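You operate a simulated robot arm through the tools that you are given. There is no shell and no other tool.

You run a simulated two-armed robot. Do the job below in one go: nothing can be reset, and whatever is moved stays where it is left.

## Task
Lift the basket onto the rack, drain the sink and rinse it out.
Fine: let the basket drip over the sink first; sink ends empty, the black lever under it closed again. Set down upright: steel basket.

Only the result counts: the job must be done as asked and must still hold three seconds after the hand-in. Knocking over, shifting, dropping, spilling or breaking anything else fails it.

## Robot
Two 7-joint arms with fingered hands on one trunk that stands fixed in place. Base frame: the origin is at the foot of the trunk, x ahead of it, y to its left, z up. Readings come in m, degrees, newtons and seconds.
The left shoulder is at [0.042, 0.163, 1.061], the right one opposite. Each reaches about 1.215 m from its shoulder. Payload 4 kg a hand.
The tool frame of a hand sits at the grasp point between the pads (the TCP): z along the fingers, y along the line on which they close. The tips reach 0.036 m beyond it. The gripper opens to 0.124 m; its body begins 0.042 m behind the TCP. The gripper is a hand of 4 fingers: y runs from the thumb to the fingers, the wrist lies at [-0.015, -0.099, -0.189] in the tool frame, and closing takes about 1.5 s.
Orientation is that of the tool frame in the base frame, as a unit quaternion [w, x, y, z]. With the fingers straight down and the wrist toward the robot, the tool's x, y and z point along [0, 1, 0], [1, 0, 0] and [0, 0, -1] of the base frame.

## Interface
- The arms move only by the tool servo_tool. It takes "left_moves", "right_moves" or both (then of equal length, played together; a hand with none holds still); each is a list of rows, each a list of 6 numbers: the shift along the tool's x, y, z in m, then the turn, a rotation vector about the tool's x, y, z in degrees. In form: [[dx, dy, dz, wx, wy, wz], ...]. A call has 1 to 20 rows; each row is the pose to reach, as a shift and turn from the pose commanded when the call began, along the tool's axes at that moment. "left_grip" and "right_grip" are, for a hand that has rows, the gripper command, from -1 (shut) to 1 (fully open), values between in proportion, set as the call begins (left out, the last holds). A row lasts 0.2 s, in which the tool goes at most 0.05 m and 8.6 degrees; a call with a longer step from one row to the next is refused whole, and so is a gripper value outside its range. A pose out of reach is approached as far as the arm can. The call stops where the force on the tool passes 40 N (or 10 N more than at its start, if that is more) or the arm is blocked; 0.2 s more then pass. Each finger travels about 0.045 m/s and halts on what it meets, pressing with about 27 N; the grip force reading is that of the motor and also rises with nothing between the fingers. The clock runs only during rows and for 0.2 s after the last one: add rows that repeat a pose to give the fingers time. It gives the time, the measured TCP pose, the force on the tool (base axes), the opening and the grip force at its end, in the units of the frame above (readings bear some noise), with the torque about the TCP (base axes, N m) and any sound that the robot's microphone picked up.
- Cameras (640 x 400 px; columns grow to the right, rows downward): "scene" is now at [0.1427, 0.0496, 1.3177]; the picture's right is [0.51, -0.85, -0.08], its down [-0.30, -0.09, -0.95] and it looks along [0.80, 0.51, -0.30] (base axes); focal length 214 px, centre (320, 200). "left" rides on the left gripper at [-0.075, -0.086, -0.123] in its tool frame; the picture's right is [-0.70, -0.34, 0.63], its down [0.64, -0.68, 0.35] and it looks along [0.32, 0.65, 0.69] (tool axes); focal length 275 px, centre (320, 200). "right" rides on the right gripper at [0.075, -0.086, -0.123] in its tool frame; the picture's right is [-0.70, 0.34, -0.63], its down [-0.64, -0.68, 0.35] and it looks along [-0.32, 0.65, 0.69] (tool axes); focal length 275 px, centre (320, 200).
- camera(camera): a new picture of that camera. It takes no simulated time.
- lift_body(by): moves the trunk up (or, below 0, down) by that many m; the arms and the scene camera ride with it, the base frame stays. It gives what a move gives, with no picture.
- curl_fingers(index, middle, ring, thumb_bend, thumb_turn, hand): sets how far each is bent, from 0 (flat) to 100 (curled in); at 30 the hand is open as for a grip, at 70 the pads meet at the TCP. One left out holds its place. A second passes; each finger stops where it meets its share of the squeeze, and holds until it gets a number again. A gripper value or a shape takes the hand back. It gives what a move gives, with no picture; readings hold the bend of each and the force on the fingers (four entries, about 0 where the hand has none), thumb and palm. thumb_turn goes from beside the hand (0) to across from the fingers (100), as for a grip.
- hand_shape(shape, hand): the hand has 4 fingers and takes this shape, open, in about a second: jaw (thumb against the fingers, like two jaws); tri (thumb and two fingers); tip (a fingertip pinch); poke (one finger out to press); point (the index stretched); flat (the hand flat); cup (the hand cupped); fist (a fist). The gripper value then closes the fingers along that shape, each until it touches; the sizes above hold for jaw. It gives what a move gives, with no picture.
- aim_head(pan, tilt): turns the head with the scene camera to pan (to the left, within 86 degrees either way) and tilt (down, from -29 to 69), counted from straight ahead of the robot (the tilt from the chest, where the trunk bows). It gives what a move gives.
- probe_pixels(camera, pixels): for up to 12 pixels [column, row] of the newest picture of that camera ("zoom" is the newest enlarged one), the place [x, y, z] in the base frame of the surface seen there, good to about 0.003 m. It takes no simulated time.
- zoom(camera, box): a new picture of the part [left, top, right, bottom] of that camera's present view, enlarged. It takes no simulated time.
- job_done(): hands the job in; it is judged then, once.

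Unless the task says otherwise, let go and move clear before handing in.

The tools are called after "Call:" as a command line: name --argument value ..., lists and objects as JSON in quotes. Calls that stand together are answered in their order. servo_tool: Moves the arms, as the interface text tells. Its arguments: {"type":"object","properties":{"left_moves":{"type":"array"},"left_grip":{"type":"number"},"right_moves":{"type":"array"},"right_grip":{"type":"number"}},"required":[]} The other tools are called the same way: lift_body (by) moves the trunk up or down; hand_shape (shape, hand) gives the hand a shape; curl_fingers (index, middle, ring, thumb_bend, thumb_turn, hand) moves the fingers one by one; aim_head (pan, tilt) turns the head that bears the scene camera; camera (camera) takes a picture; probe_pixels (camera, pixels) gives the place of the surface under pixels of a picture; zoom (camera, box) takes an enlarged picture of a part of a camera's view; job_done () hands the job in.

At the start:

```text
t: 0.0
left_position: [0.3674, 0.5653, 1.2949]
left_ee_rot: [0.0, 0.707, 0.707, 0.0]
left_wrist_force: [-0.3, -0.3, 0.3]
left_ft_torque: [0.01, 0.0, 0.0]
left_opening: 0.1238
left_grasp_force: 0.1
left_shape: jaw
left_bend: [30.0, 30.0, 30.0, 30.0, 98.0]
left_finger forces: [0.0, 0.0, 0.0, 0.0, 0.0, 0.0]
right_position: [0.4375, 0.004, 1.3056]
right_ee_rot: [0.0, 0.707, 0.707, 0.0]
right_wrist_force: [1.0, -0.3, -0.3]
right_ft_torque: [0.01, 0.0, 0.02]
right_opening: 0.1236
right_grasp_force: 0.1
right_shape: jaw
right_bend: [30.0, 30.0, 30.0, 30.0, 98.0]
right_finger forces: [0.0, 0.0, 0.1, 0.1, 0.1, 0.0]
trunk travel left (down, up): [-0.225, 0.253]
head pan, tilt (commanded): [31.3, 10.1]
```

scene: 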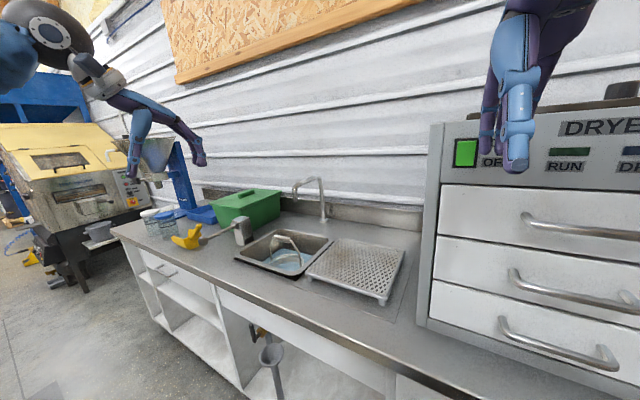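
right: 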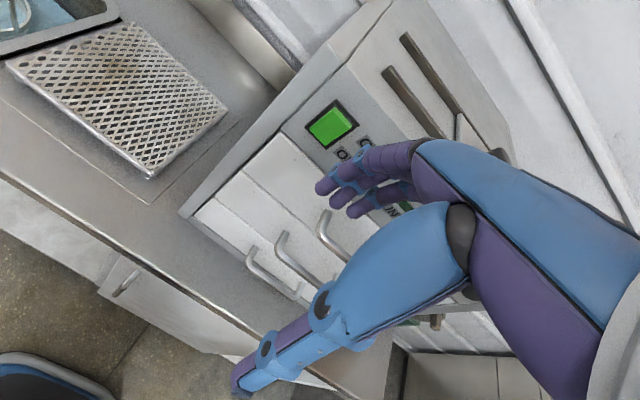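
left: 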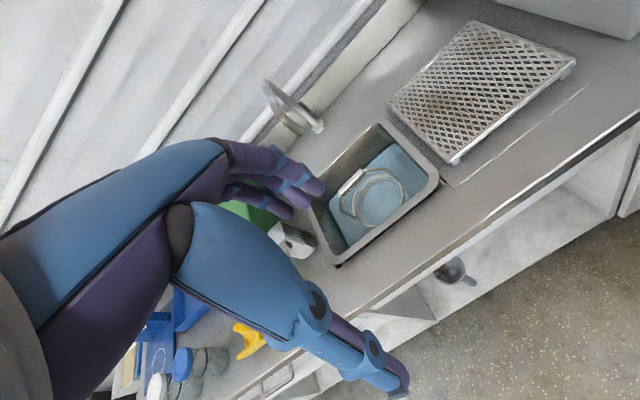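

The scene shows a sink with a basket around pixel (288,250), a perforated rack at (357,268), a faucet at (315,195), and something under the sink near (270,350). I'll zoom in on these to get details before moving.

Call:
zoom --camera "scene" --box '[220, 160, 430, 310]'

Call:
zoom --camera "left" --box '[240, 60, 500, 300]'

Call:
zoom --camera "scene" --box '[200, 290, 360, 400]'

```text
2.67 times, centred on (325, 235) of scene
```

zoom: 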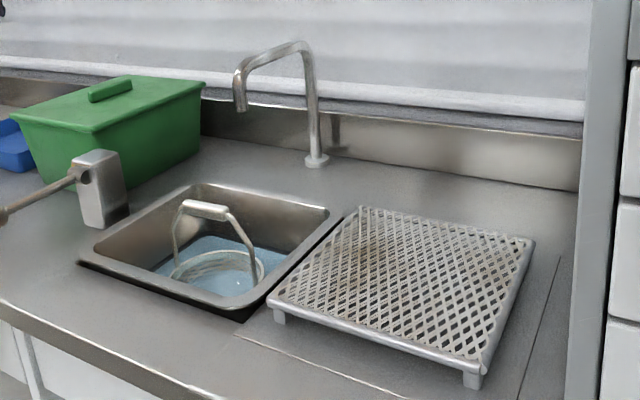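

```text
1.67 times, centred on (370, 180) of left
```

zoom: 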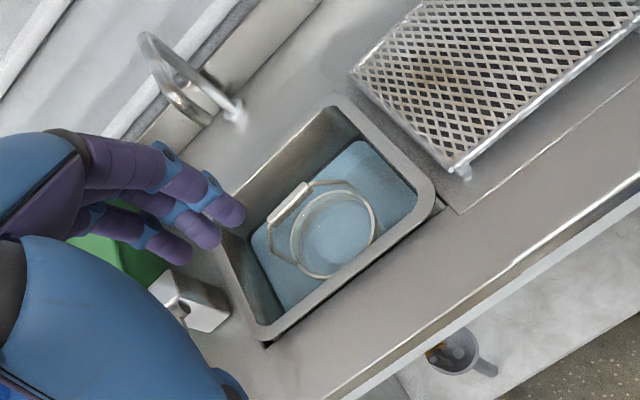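

```text
3.64 times, centred on (280, 345) of scene
```

zoom: 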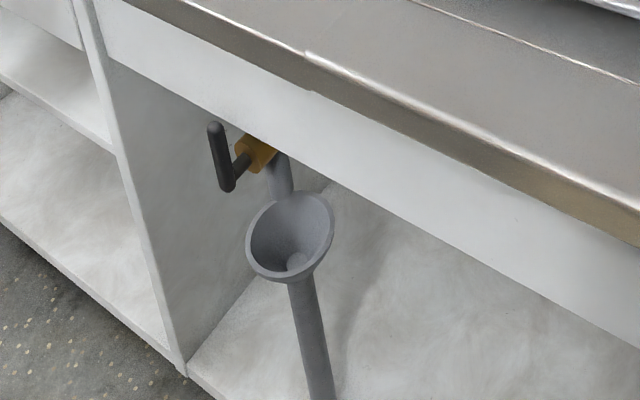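

The zoom shows a basket with a bail handle in water, a grey block with a rod at zoom (100,190), and a black lever on a yellow valve below. I'll zoom in closer on the block, the faucet and the valve.

Call:
zoom --camera "scene" --box '[160, 190, 270, 260]'

Call:
zoom --camera "scene" --box '[270, 165, 350, 225]'

Call:
zoom --camera "left" --box '[150, 200, 350, 400]'

Call:
zoom --camera "scene" --box '[240, 310, 300, 370]'

```text
5.71 times, centred on (215, 225) of scene
```

zoom: 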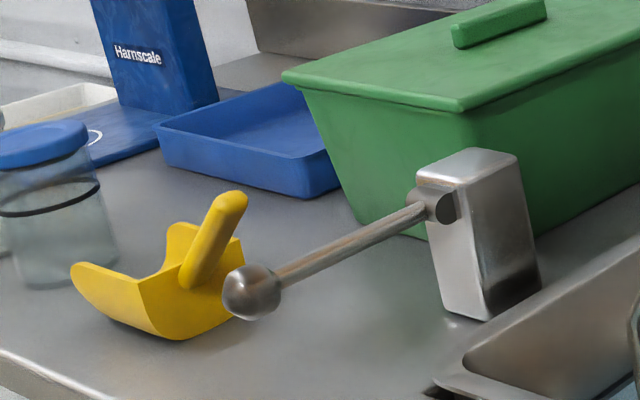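

```text
6.67 times, centred on (310, 195) of scene
```

zoom: 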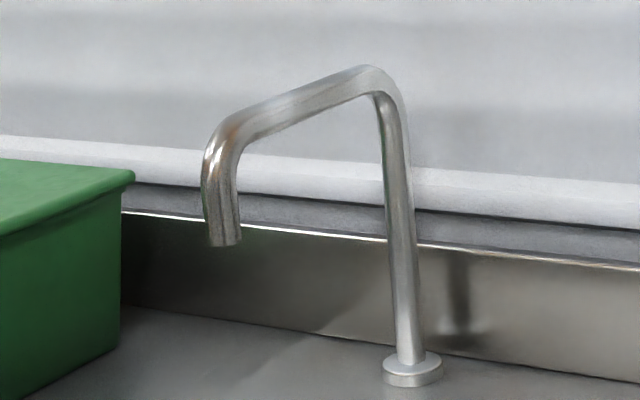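

```text
2.00 times, centred on (250, 300) of left
```

zoom: 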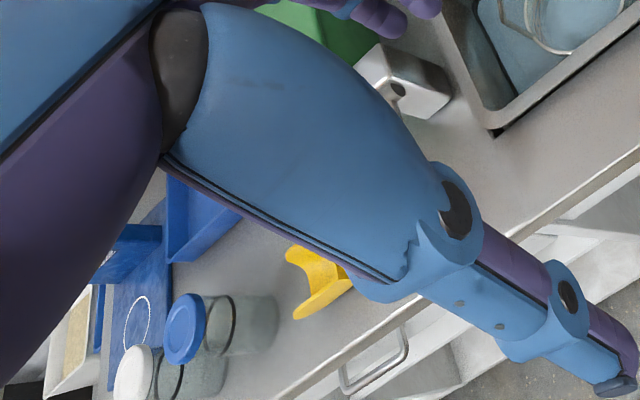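

```text
6.67 times, centred on (270, 340) of scene
```

zoom: 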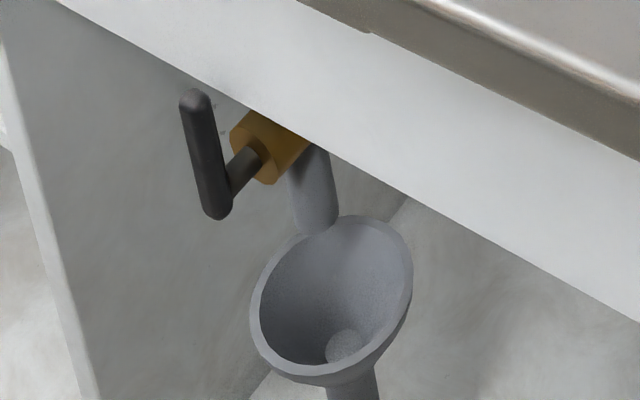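

The block carries a rod lever with a ball end (tap lever at zoom (250,290)), the spout points towards the sink, and the black drain lever is in front of a yellow valve body. I'll measure the key points in the scene picture.

Call:
camera --camera "scene"

Call:
probe_pixels --camera "scene" --pixels '[[258, 330], [260, 345], [268, 333], [203, 240], [232, 228], [243, 232], [285, 237], [300, 200], [322, 221], [327, 239], [237, 259], [301, 274]]'

Call:
probe_pixels --camera "left" --pixels '[[378, 125], [438, 178], [340, 262], [350, 182], [338, 200], [372, 200], [412, 205], [375, 170], [390, 175], [455, 160], [573, 62], [472, 22]]'

```text
taken
```

scene: 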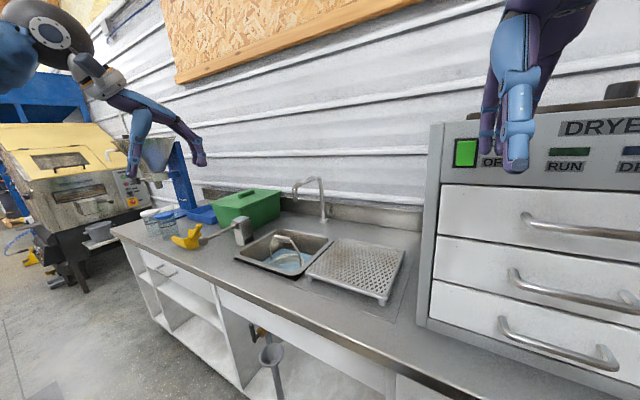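

```text
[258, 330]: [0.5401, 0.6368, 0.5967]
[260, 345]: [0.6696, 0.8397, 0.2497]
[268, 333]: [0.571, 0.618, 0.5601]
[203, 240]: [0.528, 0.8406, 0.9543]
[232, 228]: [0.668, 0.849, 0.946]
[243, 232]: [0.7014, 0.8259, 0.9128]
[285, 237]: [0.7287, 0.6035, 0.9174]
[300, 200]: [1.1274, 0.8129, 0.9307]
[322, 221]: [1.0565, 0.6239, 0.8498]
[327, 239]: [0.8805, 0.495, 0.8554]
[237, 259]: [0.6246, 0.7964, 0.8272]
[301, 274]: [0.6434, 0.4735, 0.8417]
```

```text
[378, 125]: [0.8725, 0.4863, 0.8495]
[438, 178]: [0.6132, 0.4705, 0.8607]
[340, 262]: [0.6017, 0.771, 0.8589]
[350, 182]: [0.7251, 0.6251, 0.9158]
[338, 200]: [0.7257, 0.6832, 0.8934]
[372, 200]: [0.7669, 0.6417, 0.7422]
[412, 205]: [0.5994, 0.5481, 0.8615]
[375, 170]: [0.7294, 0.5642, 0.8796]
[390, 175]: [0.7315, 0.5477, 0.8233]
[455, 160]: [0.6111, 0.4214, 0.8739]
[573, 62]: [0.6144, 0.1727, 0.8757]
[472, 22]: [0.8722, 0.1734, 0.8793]
```

The sink spans roughly x 0.60–0.88, y 0.48–0.78 with its rim at z≈0.86; the basket handle is near (0.727, 0.61, 0.916). I'll aim the head at the sink for a better look.

Call:
aim_head --pan 43 --tilt 38

Call:
camera --camera "scene"

```text
t: 0.9
left_position: [0.3681, 0.5649, 1.294]
left_ee_rot: [0.0, 0.707, 0.707, 0.0]
left_wrist_force: [0.1, 0.3, 0.5]
left_ft_torque: [0.0, -0.01, 0.0]
left_opening: 0.1236
left_grasp_force: 0.0
left_shape: jaw
left_bend: [30.0, 30.0, 30.0, 30.0, 98.0]
left_finger forces: [0.0, 0.1, 0.0, 0.1, 0.0, 0.1]
right_position: [0.4373, 0.0043, 1.3045]
right_ee_rot: [0.0, 0.707, 0.707, 0.001]
right_wrist_force: [0.4, 0.4, 0.6]
right_ft_torque: [-0.03, -0.01, 0.02]
right_opening: 0.1235
right_grasp_force: 0.1
right_shape: jaw
right_bend: [30.0, 30.0, 30.0, 30.0, 98.0]
right_finger forces: [0.1, 0.0, 0.1, 0.0, 0.0, 0.0]
trunk travel left (down, up): [-0.225, 0.253]
head pan, tilt (commanded): [43.0, 38.0]
```

```text
taken
```

scene: 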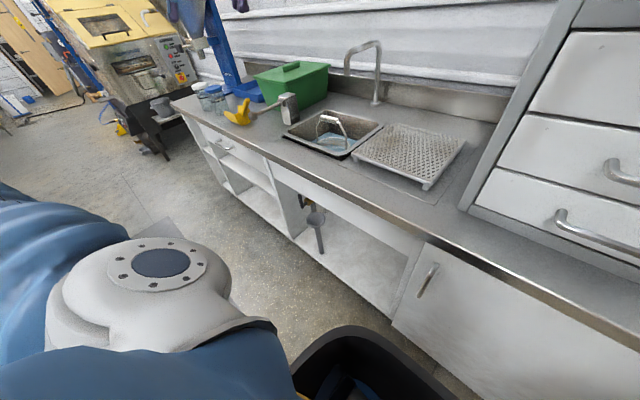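

The head now sees sink at (335,130) and valve at (305,200). I'll zoom in on each.

Call:
zoom --camera "scene" --box '[270, 30, 400, 165]'

Call:
zoom --camera "scene" --box '[280, 170, 350, 260]'

Call:
zoom --camera "scene" --box '[340, 100, 480, 200]'

```text
2.96 times, centred on (335, 98) of scene
```

zoom: 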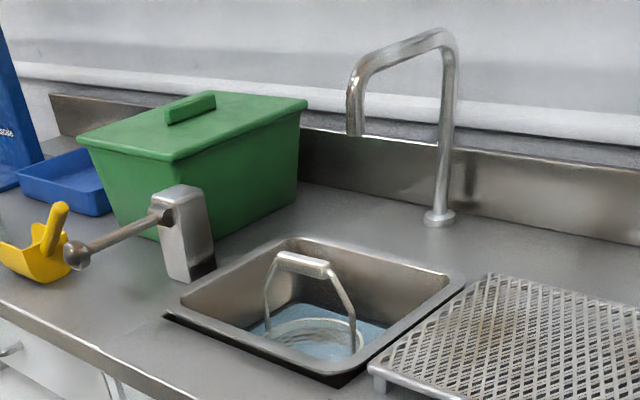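

```text
4.44 times, centred on (315, 215) of scene
```

zoom: 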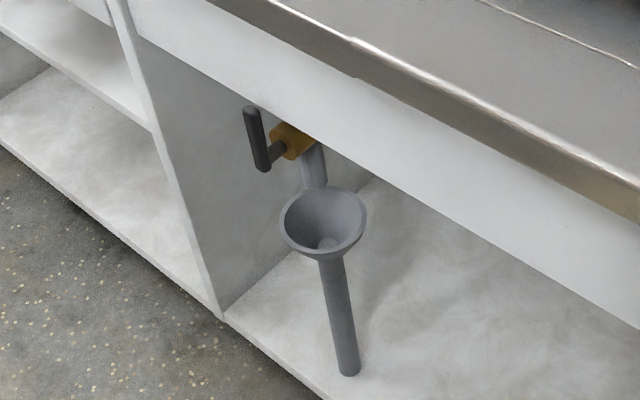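

```text
4.00 times, centred on (410, 150) of scene
```

zoom: 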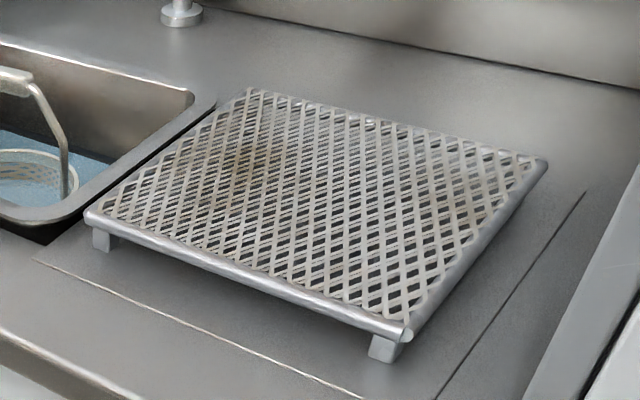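

I'll probe the valve details through a tight zoom now.

Call:
zoom --camera "scene" --box '[295, 185, 345, 235]'

Call:
probe_pixels --camera "scene" --pixels '[[300, 195], [301, 200], [303, 207], [307, 203], [311, 200], [315, 218], [314, 208], [290, 190], [296, 190], [322, 196], [330, 180], [318, 228]]'

```text
8.00 times, centred on (320, 210) of scene
```

zoom: 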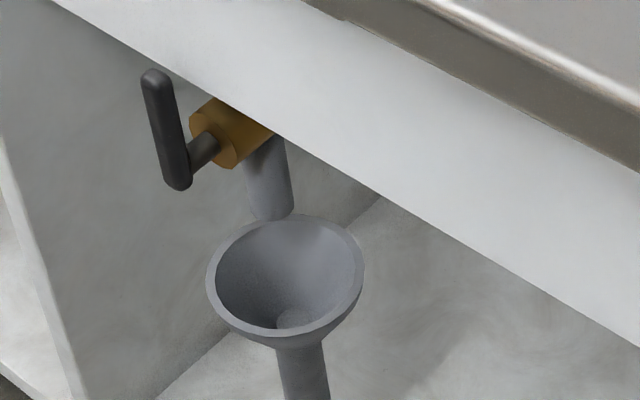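

```text
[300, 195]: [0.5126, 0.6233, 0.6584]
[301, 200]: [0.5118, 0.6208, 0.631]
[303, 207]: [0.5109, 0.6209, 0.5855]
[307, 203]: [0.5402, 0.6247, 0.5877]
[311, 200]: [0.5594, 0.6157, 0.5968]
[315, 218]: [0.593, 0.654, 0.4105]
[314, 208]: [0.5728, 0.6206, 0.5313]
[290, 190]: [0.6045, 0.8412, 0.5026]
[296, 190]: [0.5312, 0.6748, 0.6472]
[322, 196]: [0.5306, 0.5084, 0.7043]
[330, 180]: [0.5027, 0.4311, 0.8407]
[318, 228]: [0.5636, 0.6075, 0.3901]
```

Call:
probe_pixels --camera "zoom" --pixels '[[152, 75], [147, 90], [160, 130], [178, 180], [205, 148], [230, 140], [240, 120], [262, 175], [190, 110], [280, 130], [215, 285], [360, 270]]'

Call:
zoom --camera "scene" --box '[300, 90, 390, 165]'

```text
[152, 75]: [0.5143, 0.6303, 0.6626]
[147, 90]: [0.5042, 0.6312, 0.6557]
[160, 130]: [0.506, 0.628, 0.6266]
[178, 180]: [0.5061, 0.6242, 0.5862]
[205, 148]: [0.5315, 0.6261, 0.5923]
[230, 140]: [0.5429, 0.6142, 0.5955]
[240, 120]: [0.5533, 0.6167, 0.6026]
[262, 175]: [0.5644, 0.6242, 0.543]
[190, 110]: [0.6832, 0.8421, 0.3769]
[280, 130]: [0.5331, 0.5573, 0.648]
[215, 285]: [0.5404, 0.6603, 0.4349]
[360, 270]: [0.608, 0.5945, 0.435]
```

```text
5.33 times, centred on (345, 128) of scene
```

zoom: 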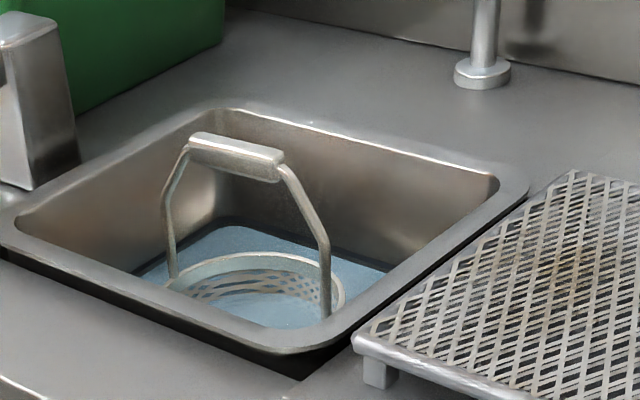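

The drain lever stands upright at x≈0.51, y≈0.626, z 0.585–0.663, with its shaft along x at z≈0.592. Next I'll probe the basket handle, rim and water in this zoom, then the spout and the tap block.

Call:
probe_pixels --camera "zoom" --pixels '[[195, 140], [237, 150], [280, 170], [185, 155], [325, 250], [325, 310], [172, 270], [250, 258], [340, 300], [350, 270], [270, 300], [200, 245]]'

Call:
zoom --camera "scene" --box '[330, 30, 400, 110]'

```text
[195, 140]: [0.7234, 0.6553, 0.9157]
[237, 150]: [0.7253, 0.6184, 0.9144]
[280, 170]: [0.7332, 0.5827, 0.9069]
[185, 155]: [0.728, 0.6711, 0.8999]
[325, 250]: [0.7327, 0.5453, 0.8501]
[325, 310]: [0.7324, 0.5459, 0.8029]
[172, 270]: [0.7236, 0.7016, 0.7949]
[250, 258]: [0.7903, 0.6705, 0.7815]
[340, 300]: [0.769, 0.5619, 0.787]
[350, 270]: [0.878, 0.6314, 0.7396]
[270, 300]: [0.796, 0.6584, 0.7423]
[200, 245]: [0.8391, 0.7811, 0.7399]
```

```text
5.00 times, centred on (365, 70) of scene
```

zoom: 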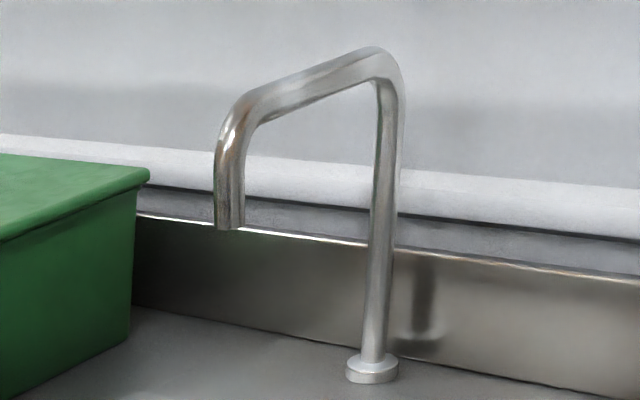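

Call:
probe_pixels --camera "zoom" --pixels '[[228, 222], [228, 180], [235, 110], [300, 90], [375, 60], [385, 150], [375, 330], [370, 370]]'

Call:
zoom --camera "scene" --box '[220, 70, 310, 140]'

```text
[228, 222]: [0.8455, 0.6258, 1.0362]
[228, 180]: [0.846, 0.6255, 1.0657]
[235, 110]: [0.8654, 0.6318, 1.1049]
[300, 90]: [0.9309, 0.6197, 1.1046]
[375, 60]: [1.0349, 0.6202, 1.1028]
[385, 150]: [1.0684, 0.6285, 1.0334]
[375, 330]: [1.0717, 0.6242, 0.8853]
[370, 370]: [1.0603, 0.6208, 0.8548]
```

```text
5.71 times, centred on (265, 105) of scene
```

zoom: 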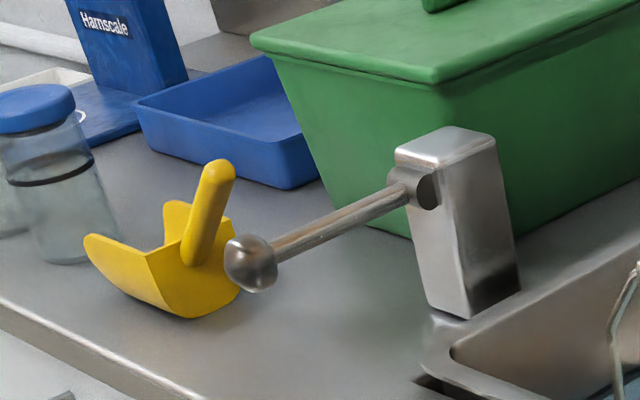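

The spout tip is at about (0.855, 0.626, 1.036), over the back part of the sink. Now I'll probe the tap lever block and rod.

Call:
probe_pixels --camera "zoom" --pixels '[[250, 262], [262, 245], [300, 240], [350, 215], [400, 190], [415, 175], [430, 190], [445, 145], [445, 250], [495, 250], [470, 310], [215, 190]]'

Call:
zoom --camera "scene" --box '[265, 85, 305, 125]'

```text
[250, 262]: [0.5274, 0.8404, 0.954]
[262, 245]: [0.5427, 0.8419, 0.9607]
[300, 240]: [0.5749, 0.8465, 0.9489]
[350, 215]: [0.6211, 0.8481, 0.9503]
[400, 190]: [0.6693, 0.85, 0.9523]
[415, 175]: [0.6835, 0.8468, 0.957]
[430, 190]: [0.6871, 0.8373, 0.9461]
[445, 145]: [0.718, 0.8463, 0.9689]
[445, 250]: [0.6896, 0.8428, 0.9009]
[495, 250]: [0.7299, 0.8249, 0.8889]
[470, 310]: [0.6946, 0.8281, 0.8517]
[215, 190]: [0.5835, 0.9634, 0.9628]
```

```text
10.00 times, centred on (285, 105) of scene
```

zoom: 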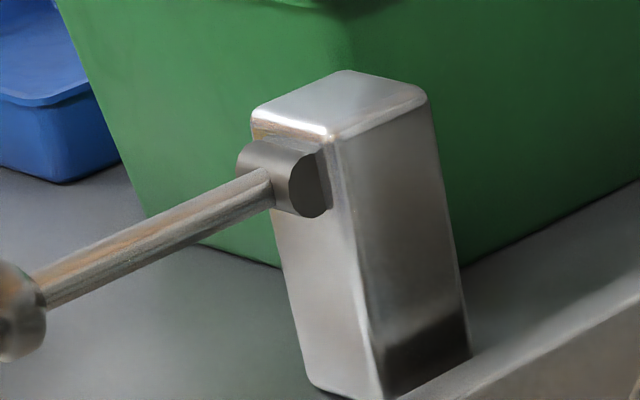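

The tap lever is a rod along −x from a pivot at about (0.685, 0.85, 0.95), so it should pitch about the y axis. Before moving I'll measure the hand's own geometry from the left camera picture, and the rack surface.

Call:
probe_pixels --camera "left" --pixels '[[318, 187], [302, 198], [282, 211], [270, 165], [230, 150], [200, 170], [398, 388], [370, 345], [315, 300], [250, 260], [180, 230], [120, 220]]'

Call:
zoom --camera "left" --box '[300, 110, 460, 280]'

```text
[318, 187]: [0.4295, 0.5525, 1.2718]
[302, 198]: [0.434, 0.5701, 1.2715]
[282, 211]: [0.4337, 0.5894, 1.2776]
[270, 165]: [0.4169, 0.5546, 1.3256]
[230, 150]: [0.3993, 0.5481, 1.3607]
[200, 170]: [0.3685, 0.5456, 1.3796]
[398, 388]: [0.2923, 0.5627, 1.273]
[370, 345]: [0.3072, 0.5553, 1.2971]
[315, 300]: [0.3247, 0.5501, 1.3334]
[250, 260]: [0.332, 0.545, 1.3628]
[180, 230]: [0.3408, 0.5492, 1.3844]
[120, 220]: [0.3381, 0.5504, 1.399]
```

```text
2.35 times, centred on (380, 195) of left
```

zoom: 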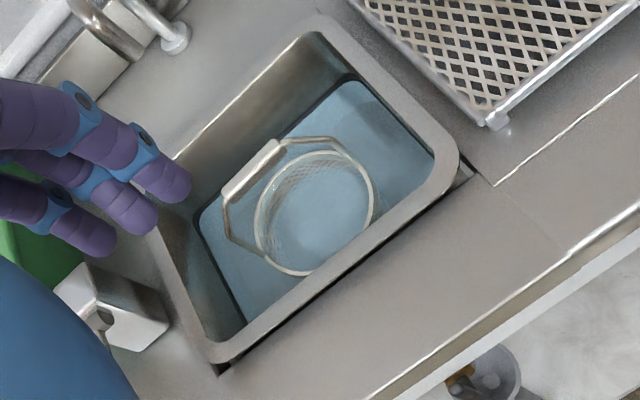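

The fingertips spread over y 0.545–0.60 with the palm ~0.09 m above the TCP, so the spout is clear. I'll probe the basket rim and sink edges in this zoom.

Call:
probe_pixels --camera "zoom" --pixels '[[258, 225], [373, 200], [305, 273], [330, 153], [365, 235], [320, 215], [222, 365], [465, 180], [330, 25], [440, 170], [150, 240], [345, 85]]'

Call:
zoom --camera "left" --box '[380, 10, 590, 170]'

```text
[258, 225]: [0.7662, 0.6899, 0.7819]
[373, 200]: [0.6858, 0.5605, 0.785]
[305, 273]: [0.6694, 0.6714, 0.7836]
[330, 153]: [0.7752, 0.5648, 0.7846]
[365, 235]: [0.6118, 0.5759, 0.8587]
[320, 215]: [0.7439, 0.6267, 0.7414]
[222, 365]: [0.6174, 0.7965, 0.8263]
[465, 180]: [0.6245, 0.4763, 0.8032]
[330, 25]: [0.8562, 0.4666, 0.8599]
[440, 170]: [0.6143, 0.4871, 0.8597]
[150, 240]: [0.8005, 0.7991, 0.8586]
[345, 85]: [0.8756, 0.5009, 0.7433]
```

```text
2.50 times, centred on (485, 90) of left
```

zoom: 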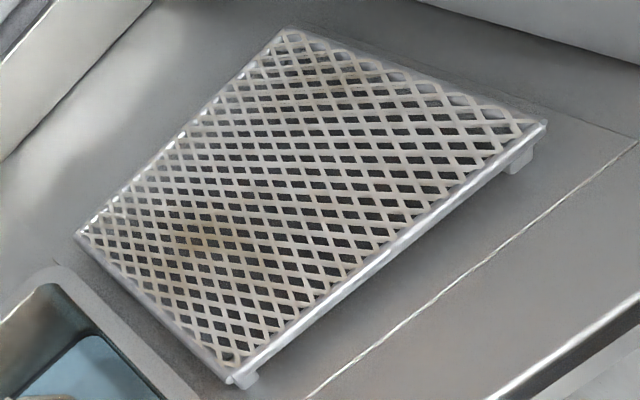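

The basket's ring is centred at about (0.727, 0.622), radius ~0.075, and the bar of its handle runs along y at (0.731, 0.58–0.66, ~0.908). I'll move the left hand above the handle with the fingers partly closed.

Call:
servo_tool --left_moves '[[0.005, 0.03, 0.02, 0, 0, 0], [0.01, 0.06, 0.04, 0, 0, 0], [0.014, 0.09, 0.06, 0, 0, 0], [0.018, 0.12, 0.08, 0, 0, 0], [0.023, 0.15, 0.1, 0, 0, 0], [0.027, 0.18, 0.12, 0, 0, 0], [0.032, 0.21, 0.14, 0, 0, 0], [0.036, 0.24, 0.16, 0, 0, 0], [0.041, 0.27, 0.18, 0, 0, 0], [0.046, 0.3, 0.2, 0, 0, 0], [0.05, 0.33, 0.22, 0, 0, 0], [0.055, 0.363, 0.24, 0, 0, 0]]' --left_grip 0.2

Call:
camera --camera "scene"

Call:
camera --camera "left"

```text
t: 3.5
left_position: [0.7311, 0.6216, 1.053]
left_ee_rot: [0.0, 0.707, 0.707, 0.0]
left_wrist_force: [0.7, -0.2, 0.3]
left_ft_torque: [0.03, -0.01, 0.03]
left_opening: 0.0748
left_grasp_force: 0.0
left_shape: jaw
left_bend: [38.0, 42.0, 40.0, 53.0, 99.0]
left_finger forces: [0.0, 0.0, 0.1, 0.0, 0.0, 0.0]
right_position: [0.4384, 0.004, 1.3036]
right_ee_rot: [-0.001, 0.707, 0.707, -0.001]
right_wrist_force: [0.1, -0.3, -0.5]
right_ft_torque: [0.01, -0.02, 0.03]
right_opening: 0.1237
right_grasp_force: 0.1
right_shape: jaw
right_bend: [30.0, 30.0, 30.0, 30.0, 98.0]
right_finger forces: [0.0, 0.0, 0.0, 0.0, 0.0, 0.0]
trunk travel left (down, up): [-0.225, 0.253]
head pan, tilt (commanded): [43.0, 38.0]
```

```text
taken
```

scene: 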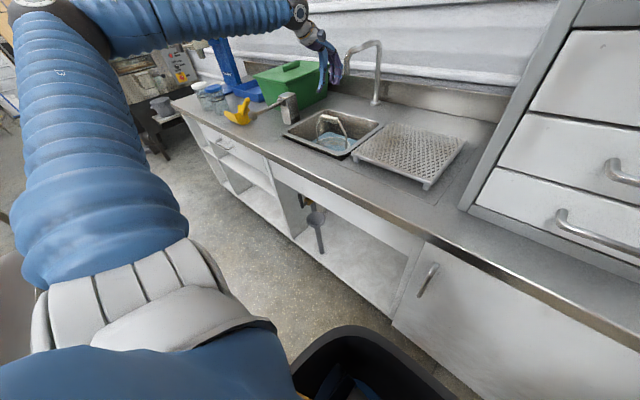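

```text
taken
```

left: 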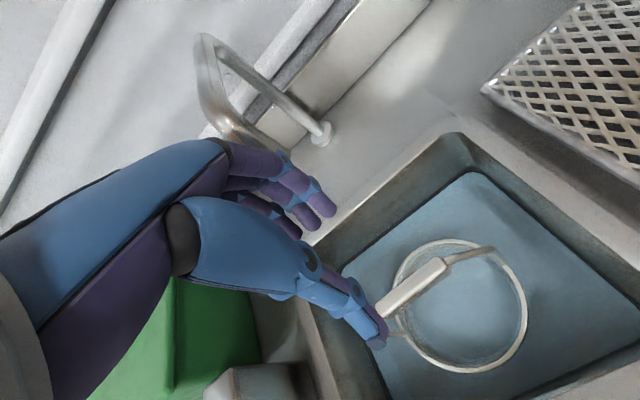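

The hand is at (0.731, 0.622, 1.053), above the handle bar seen at left (385,305)–(445,262). I'll re-measure the bar from this closer view.

Call:
probe_pixels --camera "left" --pixels '[[390, 304], [415, 283], [440, 266], [412, 280], [418, 287], [450, 259], [495, 250], [395, 285], [525, 310], [470, 365]]'

Call:
zoom --camera "left" --box '[340, 220, 540, 380]'

```text
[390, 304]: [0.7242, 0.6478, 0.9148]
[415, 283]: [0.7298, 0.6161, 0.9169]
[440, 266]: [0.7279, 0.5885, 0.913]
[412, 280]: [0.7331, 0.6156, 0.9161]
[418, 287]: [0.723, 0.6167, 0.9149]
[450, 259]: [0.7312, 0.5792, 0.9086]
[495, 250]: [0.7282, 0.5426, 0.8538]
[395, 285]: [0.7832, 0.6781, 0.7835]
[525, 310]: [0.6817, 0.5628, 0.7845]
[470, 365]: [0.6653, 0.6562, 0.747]
```

```text
2.50 times, centred on (440, 300) of left
```

zoom: 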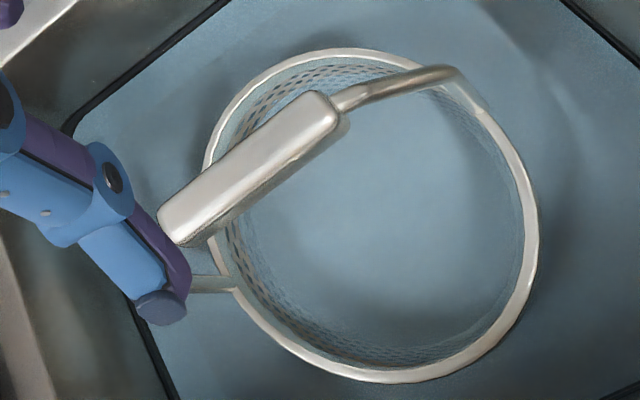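

The bar is about 14 mm wide, centred near (0.728, 0.618) with its top at z≈0.916. I'll lower the hand to straddle it and then close.

Call:
servo_tool --left_moves '[[-0.001, -0.001, 0.03, 0, 0, 0], [-0.002, -0.002, 0.06, 0, 0, 0], [-0.003, -0.003, 0.09, 0, 0, 0], [-0.003, -0.003, 0.12, 0, 0, 0], [-0.003, -0.003, 0.135, 0, 0, 0], [-0.003, -0.003, 0.147, 0, 0, 0]]'

Call:
camera --camera "left"

Call:
zoom --camera "scene" --box '[270, 30, 400, 165]'

```text
t: 4.9
left_position: [0.7266, 0.6147, 0.9074]
left_ee_rot: [0.001, 0.707, 0.707, -0.001]
left_wrist_force: [0.2, 0.5, 0.0]
left_ft_torque: [-0.01, 0.02, 0.0]
left_opening: 0.0747
left_grasp_force: 0.2
left_shape: jaw
left_bend: [38.0, 42.0, 40.0, 53.0, 99.0]
left_finger forces: [0.0, 0.0, 0.0, 0.0, 0.0, 0.0]
right_position: [0.4379, 0.0047, 1.3036]
right_ee_rot: [0.0, 0.707, 0.707, 0.001]
right_wrist_force: [1.0, -0.7, 0.2]
right_ft_torque: [0.03, 0.04, -0.02]
right_opening: 0.1237
right_grasp_force: 0.2
right_shape: jaw
right_bend: [30.0, 30.0, 30.0, 30.0, 98.0]
right_finger forces: [0.1, 0.1, 0.1, 0.0, 0.0, 0.0]
trunk travel left (down, up): [-0.225, 0.253]
head pan, tilt (commanded): [43.0, 38.0]
```

```text
taken
```

left: 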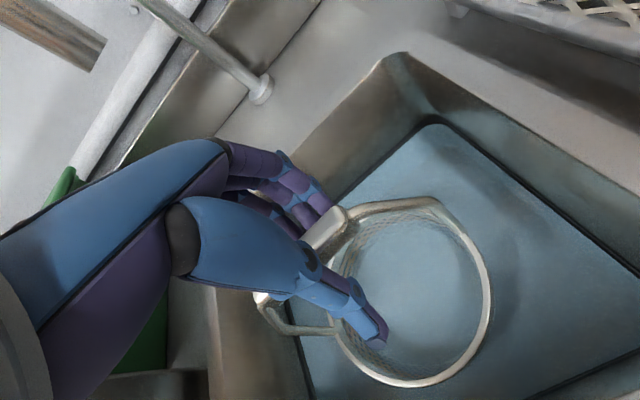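

```text
2.96 times, centred on (335, 98) of scene
```

zoom: 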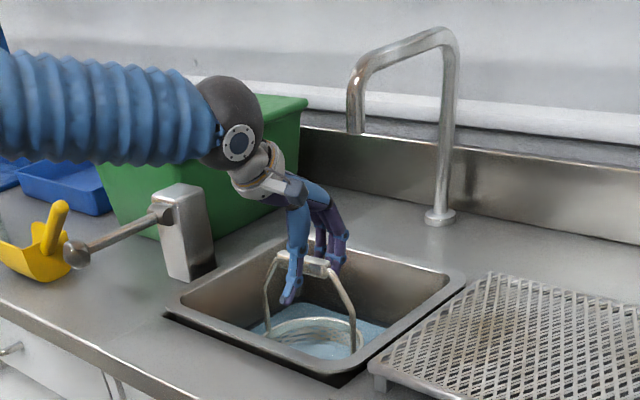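

The fingers straddle the bar cleanly with no contact force. I'll close the grip now and hold for two seconds.

Call:
servo_tool --left_moves '[[0, 0, 0, 0, 0, 0], [0, 0, 0, 0, 0, 0], [0, 0, 0, 0, 0, 0], [0, 0, 0, 0, 0, 0], [0, 0, 0, 0, 0, 0], [0, 0, 0, 0, 0, 0], [0, 0, 0, 0, 0, 0], [0, 0, 0, 0, 0, 0], [0, 0, 0, 0, 0, 0], [0, 0, 0, 0, 0, 0]]' --left_grip -1

Call:
camera --camera "left"

Call:
zoom --camera "scene" --box '[270, 60, 400, 165]'

```text
t: 7.1
left_position: [0.7259, 0.6136, 0.9081]
left_ee_rot: [0.0, 0.707, 0.708, 0.0]
left_wrist_force: [-0.1, 0.3, 0.1]
left_ft_torque: [-0.03, -0.14, -0.03]
left_opening: 0.0086
left_grasp_force: 26.7
left_shape: jaw
left_bend: [70.0, 70.0, 70.0, 63.0, 100.0]
left_finger forces: [17.6, 6.0, 3.2, 0.1, 29.6, 0.0]
right_position: [0.4376, 0.0051, 1.3042]
right_ee_rot: [0.0, 0.707, 0.707, 0.0]
right_wrist_force: [-0.1, 0.4, -1.4]
right_ft_torque: [0.02, -0.02, 0.01]
right_opening: 0.1237
right_grasp_force: 0.0
right_shape: jaw
right_bend: [30.0, 30.0, 30.0, 30.0, 98.0]
right_finger forces: [0.1, 0.1, 0.1, 0.0, 0.1, 0.0]
trunk travel left (down, up): [-0.225, 0.253]
head pan, tilt (commanded): [43.0, 38.0]
```

```text
taken
```

left: 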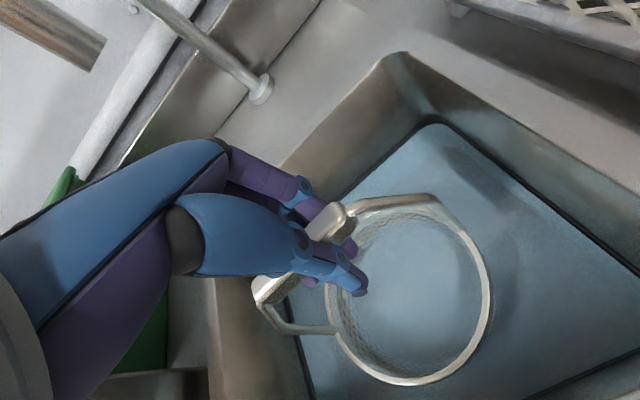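

```text
3.81 times, centred on (335, 112) of scene
```

zoom: 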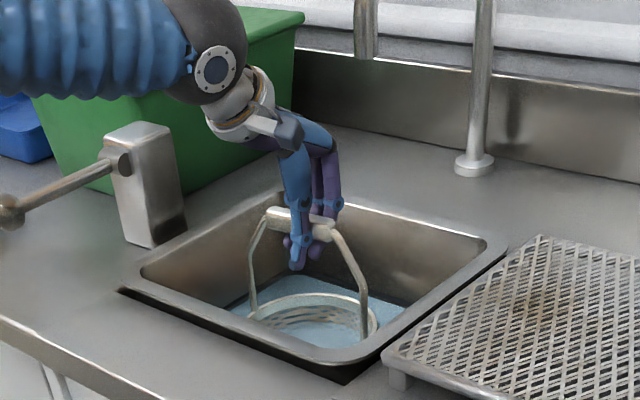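

The grip holds (thumb 29.6 N, fingers ~27 N, opening 8.6 mm). I'll lift slowly a little to check the load.

Call:
servo_tool --left_moves '[[0, 0, -0.008, 0, 0, 0], [0, 0, -0.016, 0, 0, 0], [0, 0, -0.024, 0, 0, 0], [0, 0, -0.032, 0, 0, 0], [0, 0, -0.04, 0, 0, 0]]'

Call:
camera --camera "left"

Call:
zoom --camera "scene" --box '[270, 60, 400, 165]'

```text
t: 8.3
left_position: [0.7271, 0.616, 0.9443]
left_ee_rot: [0.0, 0.707, 0.707, -0.001]
left_wrist_force: [-0.9, -0.1, -9.4]
left_ft_torque: [-0.11, 0.04, -0.02]
left_opening: 0.0081
left_grasp_force: 27.0
left_shape: jaw
left_bend: [70.0, 70.0, 70.0, 64.0, 100.0]
left_finger forces: [20.7, 7.4, 4.9, 0.0, 29.5, 0.0]
right_position: [0.4391, 0.0044, 1.3044]
right_ee_rot: [0.0, 0.707, 0.707, -0.001]
right_wrist_force: [0.0, 0.1, 0.2]
right_ft_torque: [0.01, 0.01, -0.02]
right_opening: 0.1237
right_grasp_force: 0.0
right_shape: jaw
right_bend: [30.0, 30.0, 30.0, 30.0, 98.0]
right_finger forces: [0.0, 0.1, 0.1, 0.0, 0.1, 0.0]
trunk travel left (down, up): [-0.225, 0.253]
head pan, tilt (commanded): [43.0, 38.0]
```

```text
taken
```

left: 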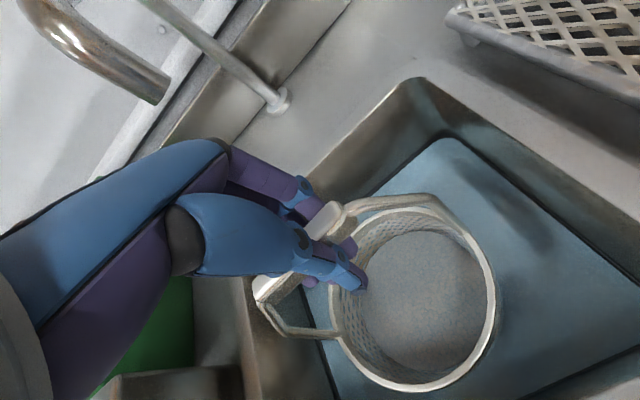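

```text
3.81 times, centred on (335, 112) of scene
```

zoom: 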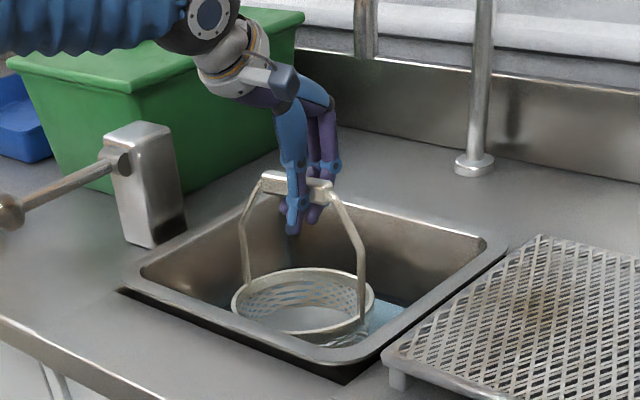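

The basket (about 9 N, with a grey sand-like bed in it) is coming up cleanly. I'll lift it further so it hangs above the water but low over the sink, to drip.

Call:
servo_tool --left_moves '[[0, -0.001, -0.012, 0, 0, 0], [0, -0.002, -0.024, 0, 0, 0], [0, -0.003, -0.036, 0, 0, 0], [0, -0.004, -0.048, 0, 0, 0], [0, -0.005, -0.06, 0, 0, 0], [0, -0.005, -0.072, 0, 0, 0], [0, -0.005, -0.084, 0, 0, 0], [0, -0.005, -0.084, 0, 0, 0]]'

Call:
camera --camera "left"

Call:
zoom --camera "scene" --box '[270, 40, 400, 165]'

```text
t: 10.1
left_position: [0.723, 0.6189, 1.0291]
left_ee_rot: [0.0, 0.707, 0.707, -0.001]
left_wrist_force: [-0.1, 0.0, -9.3]
left_ft_torque: [-0.07, 0.02, 0.0]
left_opening: 0.0082
left_grasp_force: 26.6
left_shape: jaw
left_bend: [70.0, 70.0, 70.0, 64.0, 100.0]
left_finger forces: [20.5, 7.3, 4.9, 0.0, 29.3, 0.0]
right_position: [0.4393, 0.0039, 1.3047]
right_ee_rot: [-0.001, 0.707, 0.707, 0.0]
right_wrist_force: [0.0, -0.7, -1.0]
right_ft_torque: [0.01, 0.04, 0.02]
right_opening: 0.1238
right_grasp_force: 0.0
right_shape: jaw
right_bend: [30.0, 30.0, 30.0, 30.0, 98.0]
right_finger forces: [0.0, 0.0, 0.0, 0.1, 0.1, 0.1]
trunk travel left (down, up): [-0.225, 0.253]
head pan, tilt (commanded): [43.0, 38.0]
```

```text
taken
```

left: 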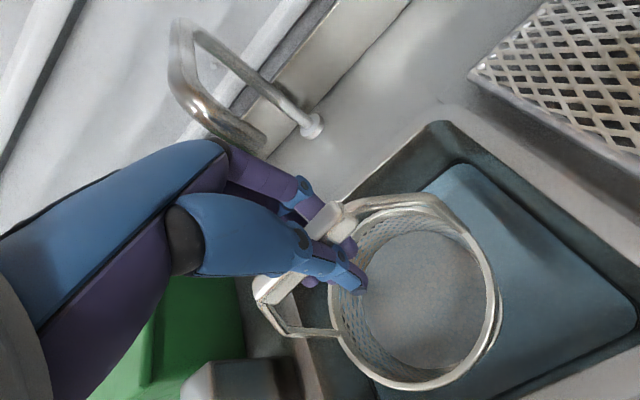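

```text
3.20 times, centred on (335, 102) of scene
```

zoom: 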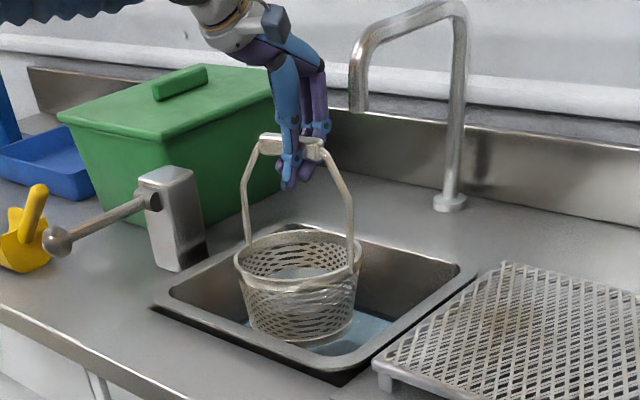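

The basket hangs above the water with no visible stream. I'll probe its bottom edge and hold here so it drips for several seconds.

Call:
probe_pixels --camera "zoom" --pixels '[[300, 340], [295, 330], [260, 325], [345, 325], [297, 285], [240, 262], [358, 262], [290, 232], [380, 330]]'

Call:
servo_tool --left_moves '[[0, 0, 0, 0, 0, 0], [0, 0, 0, 0, 0, 0], [0, 0, 0, 0, 0, 0], [0, 0, 0, 0, 0, 0], [0, 0, 0, 0, 0, 0], [0, 0, 0, 0, 0, 0], [0, 0, 0, 0, 0, 0], [0, 0, 0, 0, 0, 0], [0, 0, 0, 0, 0, 0], [0, 0, 0, 0, 0, 0], [0, 0, 0, 0, 0, 0], [0, 0, 0, 0, 0, 0], [0, 0, 0, 0, 0, 0], [0, 0, 0, 0, 0, 0], [0, 0, 0, 0, 0, 0], [0, 0, 0, 0, 0, 0], [0, 0, 0, 0, 0, 0], [0, 0, 0, 0, 0, 0], [0, 0, 0, 0, 0, 0], [0, 0, 0, 0, 0, 0]]'

Call:
zoom --camera "scene" --box '[300, 90, 370, 160]'

```text
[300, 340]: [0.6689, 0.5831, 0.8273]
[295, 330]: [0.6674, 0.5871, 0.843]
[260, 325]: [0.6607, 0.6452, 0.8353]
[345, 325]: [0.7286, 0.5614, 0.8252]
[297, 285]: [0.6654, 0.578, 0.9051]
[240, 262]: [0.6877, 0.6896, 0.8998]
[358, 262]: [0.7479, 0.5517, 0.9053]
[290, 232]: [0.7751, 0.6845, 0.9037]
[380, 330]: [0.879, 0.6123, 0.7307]
```

```text
t: 14.3
left_position: [0.7221, 0.6196, 1.0304]
left_ee_rot: [0.0, 0.707, 0.707, -0.001]
left_wrist_force: [0.0, -0.1, -8.3]
left_ft_torque: [-0.05, 0.0, 0.0]
left_opening: 0.008
left_grasp_force: 27.4
left_shape: jaw
left_bend: [70.0, 70.0, 70.0, 64.0, 100.0]
left_finger forces: [20.5, 7.4, 4.7, 0.0, 29.4, 0.1]
right_position: [0.4385, 0.0059, 1.3049]
right_ee_rot: [0.0, 0.707, 0.707, 0.0]
right_wrist_force: [-0.2, 0.2, -0.5]
right_ft_torque: [0.03, 0.01, 0.02]
right_opening: 0.1238
right_grasp_force: 0.0
right_shape: jaw
right_bend: [30.0, 30.0, 30.0, 30.0, 98.0]
right_finger forces: [0.0, 0.0, 0.0, 0.0, 0.0, 0.0]
trunk travel left (down, up): [-0.225, 0.253]
head pan, tilt (commanded): [43.0, 38.0]
```

```text
5.71 times, centred on (335, 125) of scene
```

zoom: 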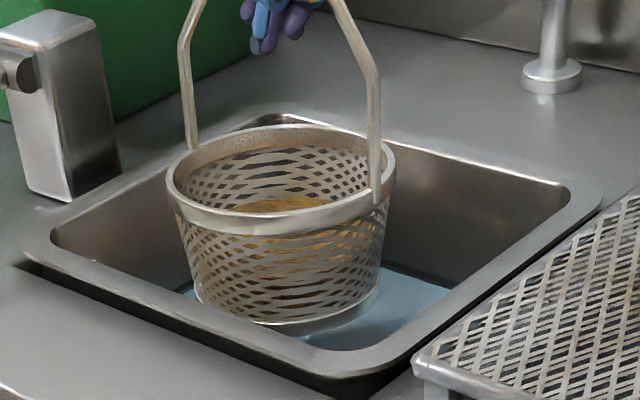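

The force dropped from 9.3 to 8.3 N, so it is still dripping (brown contents visible at zoom (285,203)). I'll keep holding until the weight settles.

Call:
servo_tool --left_moves '[[0, 0, 0, 0, 0, 0], [0, 0, 0, 0, 0, 0], [0, 0, 0, 0, 0, 0], [0, 0, 0, 0, 0, 0], [0, 0, 0, 0, 0, 0], [0, 0, 0, 0, 0, 0], [0, 0, 0, 0, 0, 0], [0, 0, 0, 0, 0, 0], [0, 0, 0, 0, 0, 0], [0, 0, 0, 0, 0, 0], [0, 0, 0, 0, 0, 0], [0, 0, 0, 0, 0, 0], [0, 0, 0, 0, 0, 0], [0, 0, 0, 0, 0, 0], [0, 0, 0, 0, 0, 0], [0, 0, 0, 0, 0, 0], [0, 0, 0, 0, 0, 0], [0, 0, 0, 0, 0, 0], [0, 0, 0, 0, 0, 0], [0, 0, 0, 0, 0, 0]]'

Call:
zoom --camera "scene" --box '[300, 90, 370, 160]'

Call:
camera --camera "left"

```text
t: 18.5
left_position: [0.7221, 0.6177, 1.0287]
left_ee_rot: [-0.001, 0.707, 0.708, -0.001]
left_wrist_force: [-0.4, 0.0, -8.5]
left_ft_torque: [-0.07, 0.0, 0.0]
left_opening: 0.0079
left_grasp_force: 27.1
left_shape: jaw
left_bend: [70.0, 70.0, 70.0, 64.0, 100.0]
left_finger forces: [20.5, 7.3, 4.9, 0.0, 29.2, 0.1]
right_position: [0.439, 0.0059, 1.3043]
right_ee_rot: [-0.001, 0.707, 0.707, 0.0]
right_wrist_force: [-0.6, -1.0, 0.3]
right_ft_torque: [-0.02, -0.01, 0.0]
right_opening: 0.124
right_grasp_force: 0.0
right_shape: jaw
right_bend: [30.0, 30.0, 30.0, 30.0, 98.0]
right_finger forces: [0.0, 0.0, 0.0, 0.0, 0.0, 0.0]
trunk travel left (down, up): [-0.225, 0.253]
head pan, tilt (commanded): [43.0, 38.0]
```

```text
5.71 times, centred on (335, 125) of scene
```

zoom: 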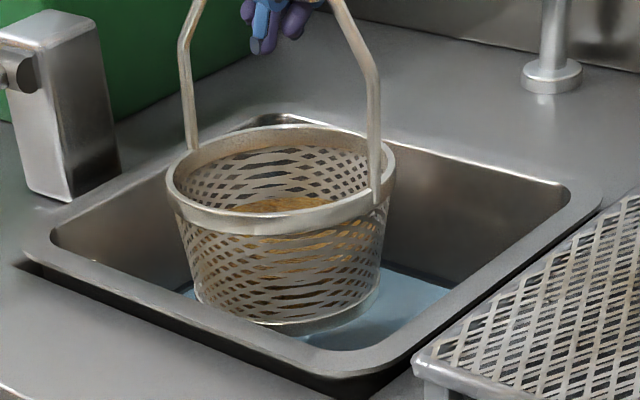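

```text
taken
```

left: 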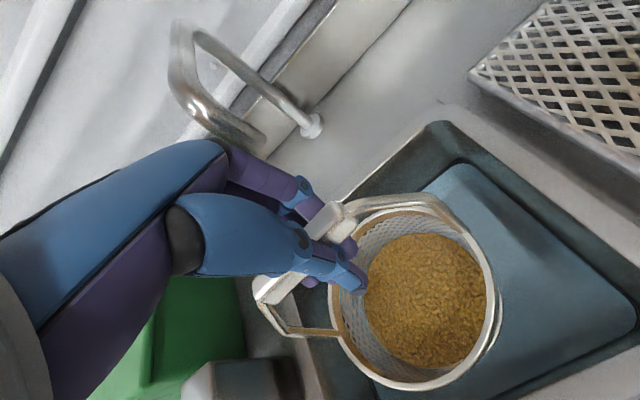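

The basket holds steeped grain and the weight has levelled at ~8.4 N. I'll let it drip one more stretch to be safe.

Call:
servo_tool --left_moves '[[0, 0, 0, 0, 0, 0], [0, 0, 0, 0, 0, 0], [0, 0, 0, 0, 0, 0], [0, 0, 0, 0, 0, 0], [0, 0, 0, 0, 0, 0], [0, 0, 0, 0, 0, 0], [0, 0, 0, 0, 0, 0], [0, 0, 0, 0, 0, 0], [0, 0, 0, 0, 0, 0], [0, 0, 0, 0, 0, 0], [0, 0, 0, 0, 0, 0], [0, 0, 0, 0, 0, 0], [0, 0, 0, 0, 0, 0], [0, 0, 0, 0, 0, 0], [0, 0, 0, 0, 0, 0], [0, 0, 0, 0, 0, 0], [0, 0, 0, 0, 0, 0], [0, 0, 0, 0, 0, 0], [0, 0, 0, 0, 0, 0], [0, 0, 0, 0, 0, 0]]'

Call:
zoom --camera "scene" --box '[320, 60, 490, 200]'

```text
t: 22.7
left_position: [0.7228, 0.6185, 1.0291]
left_ee_rot: [-0.001, 0.708, 0.707, -0.001]
left_wrist_force: [-0.1, -0.8, -8.4]
left_ft_torque: [-0.05, 0.02, -0.01]
left_opening: 0.0083
left_grasp_force: 27.1
left_shape: jaw
left_bend: [70.0, 70.0, 70.0, 64.0, 100.0]
left_finger forces: [20.5, 7.3, 4.9, 0.0, 29.4, 0.0]
right_position: [0.4392, 0.0054, 1.3041]
right_ee_rot: [0.0, 0.707, 0.707, 0.0]
right_wrist_force: [-0.1, 0.9, 0.5]
right_ft_torque: [0.0, 0.0, -0.04]
right_opening: 0.1236
right_grasp_force: 0.0
right_shape: jaw
right_bend: [30.0, 30.0, 30.0, 30.0, 98.0]
right_finger forces: [0.0, 0.0, 0.1, 0.1, 0.0, 0.1]
trunk travel left (down, up): [-0.225, 0.253]
head pan, tilt (commanded): [43.0, 38.0]
```

```text
2.86 times, centred on (405, 130) of scene
```

zoom: 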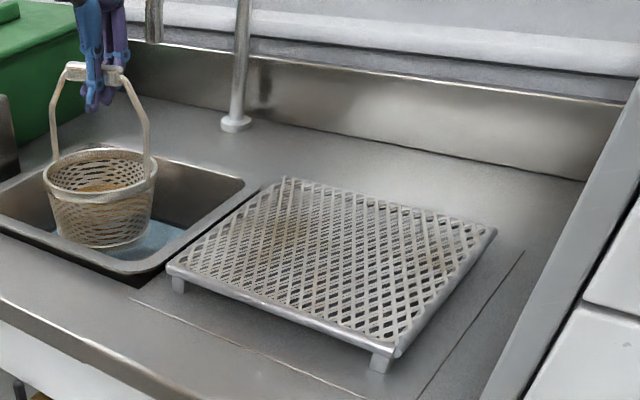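

Weight is steady at 8.4 N and there's no drip visible, so it has drained. I'll probe the rack's corners and surface before carrying it over.

Call:
probe_pixels --camera "zoom" --pixels '[[170, 265], [395, 350], [493, 232], [285, 181], [333, 262], [290, 240], [380, 260], [600, 150], [560, 230]]'

```text
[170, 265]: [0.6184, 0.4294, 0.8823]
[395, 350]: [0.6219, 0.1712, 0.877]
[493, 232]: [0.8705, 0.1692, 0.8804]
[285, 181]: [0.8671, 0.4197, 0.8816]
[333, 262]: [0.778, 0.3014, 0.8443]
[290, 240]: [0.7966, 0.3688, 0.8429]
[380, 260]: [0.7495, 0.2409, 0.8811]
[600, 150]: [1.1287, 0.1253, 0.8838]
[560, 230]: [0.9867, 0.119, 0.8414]
```

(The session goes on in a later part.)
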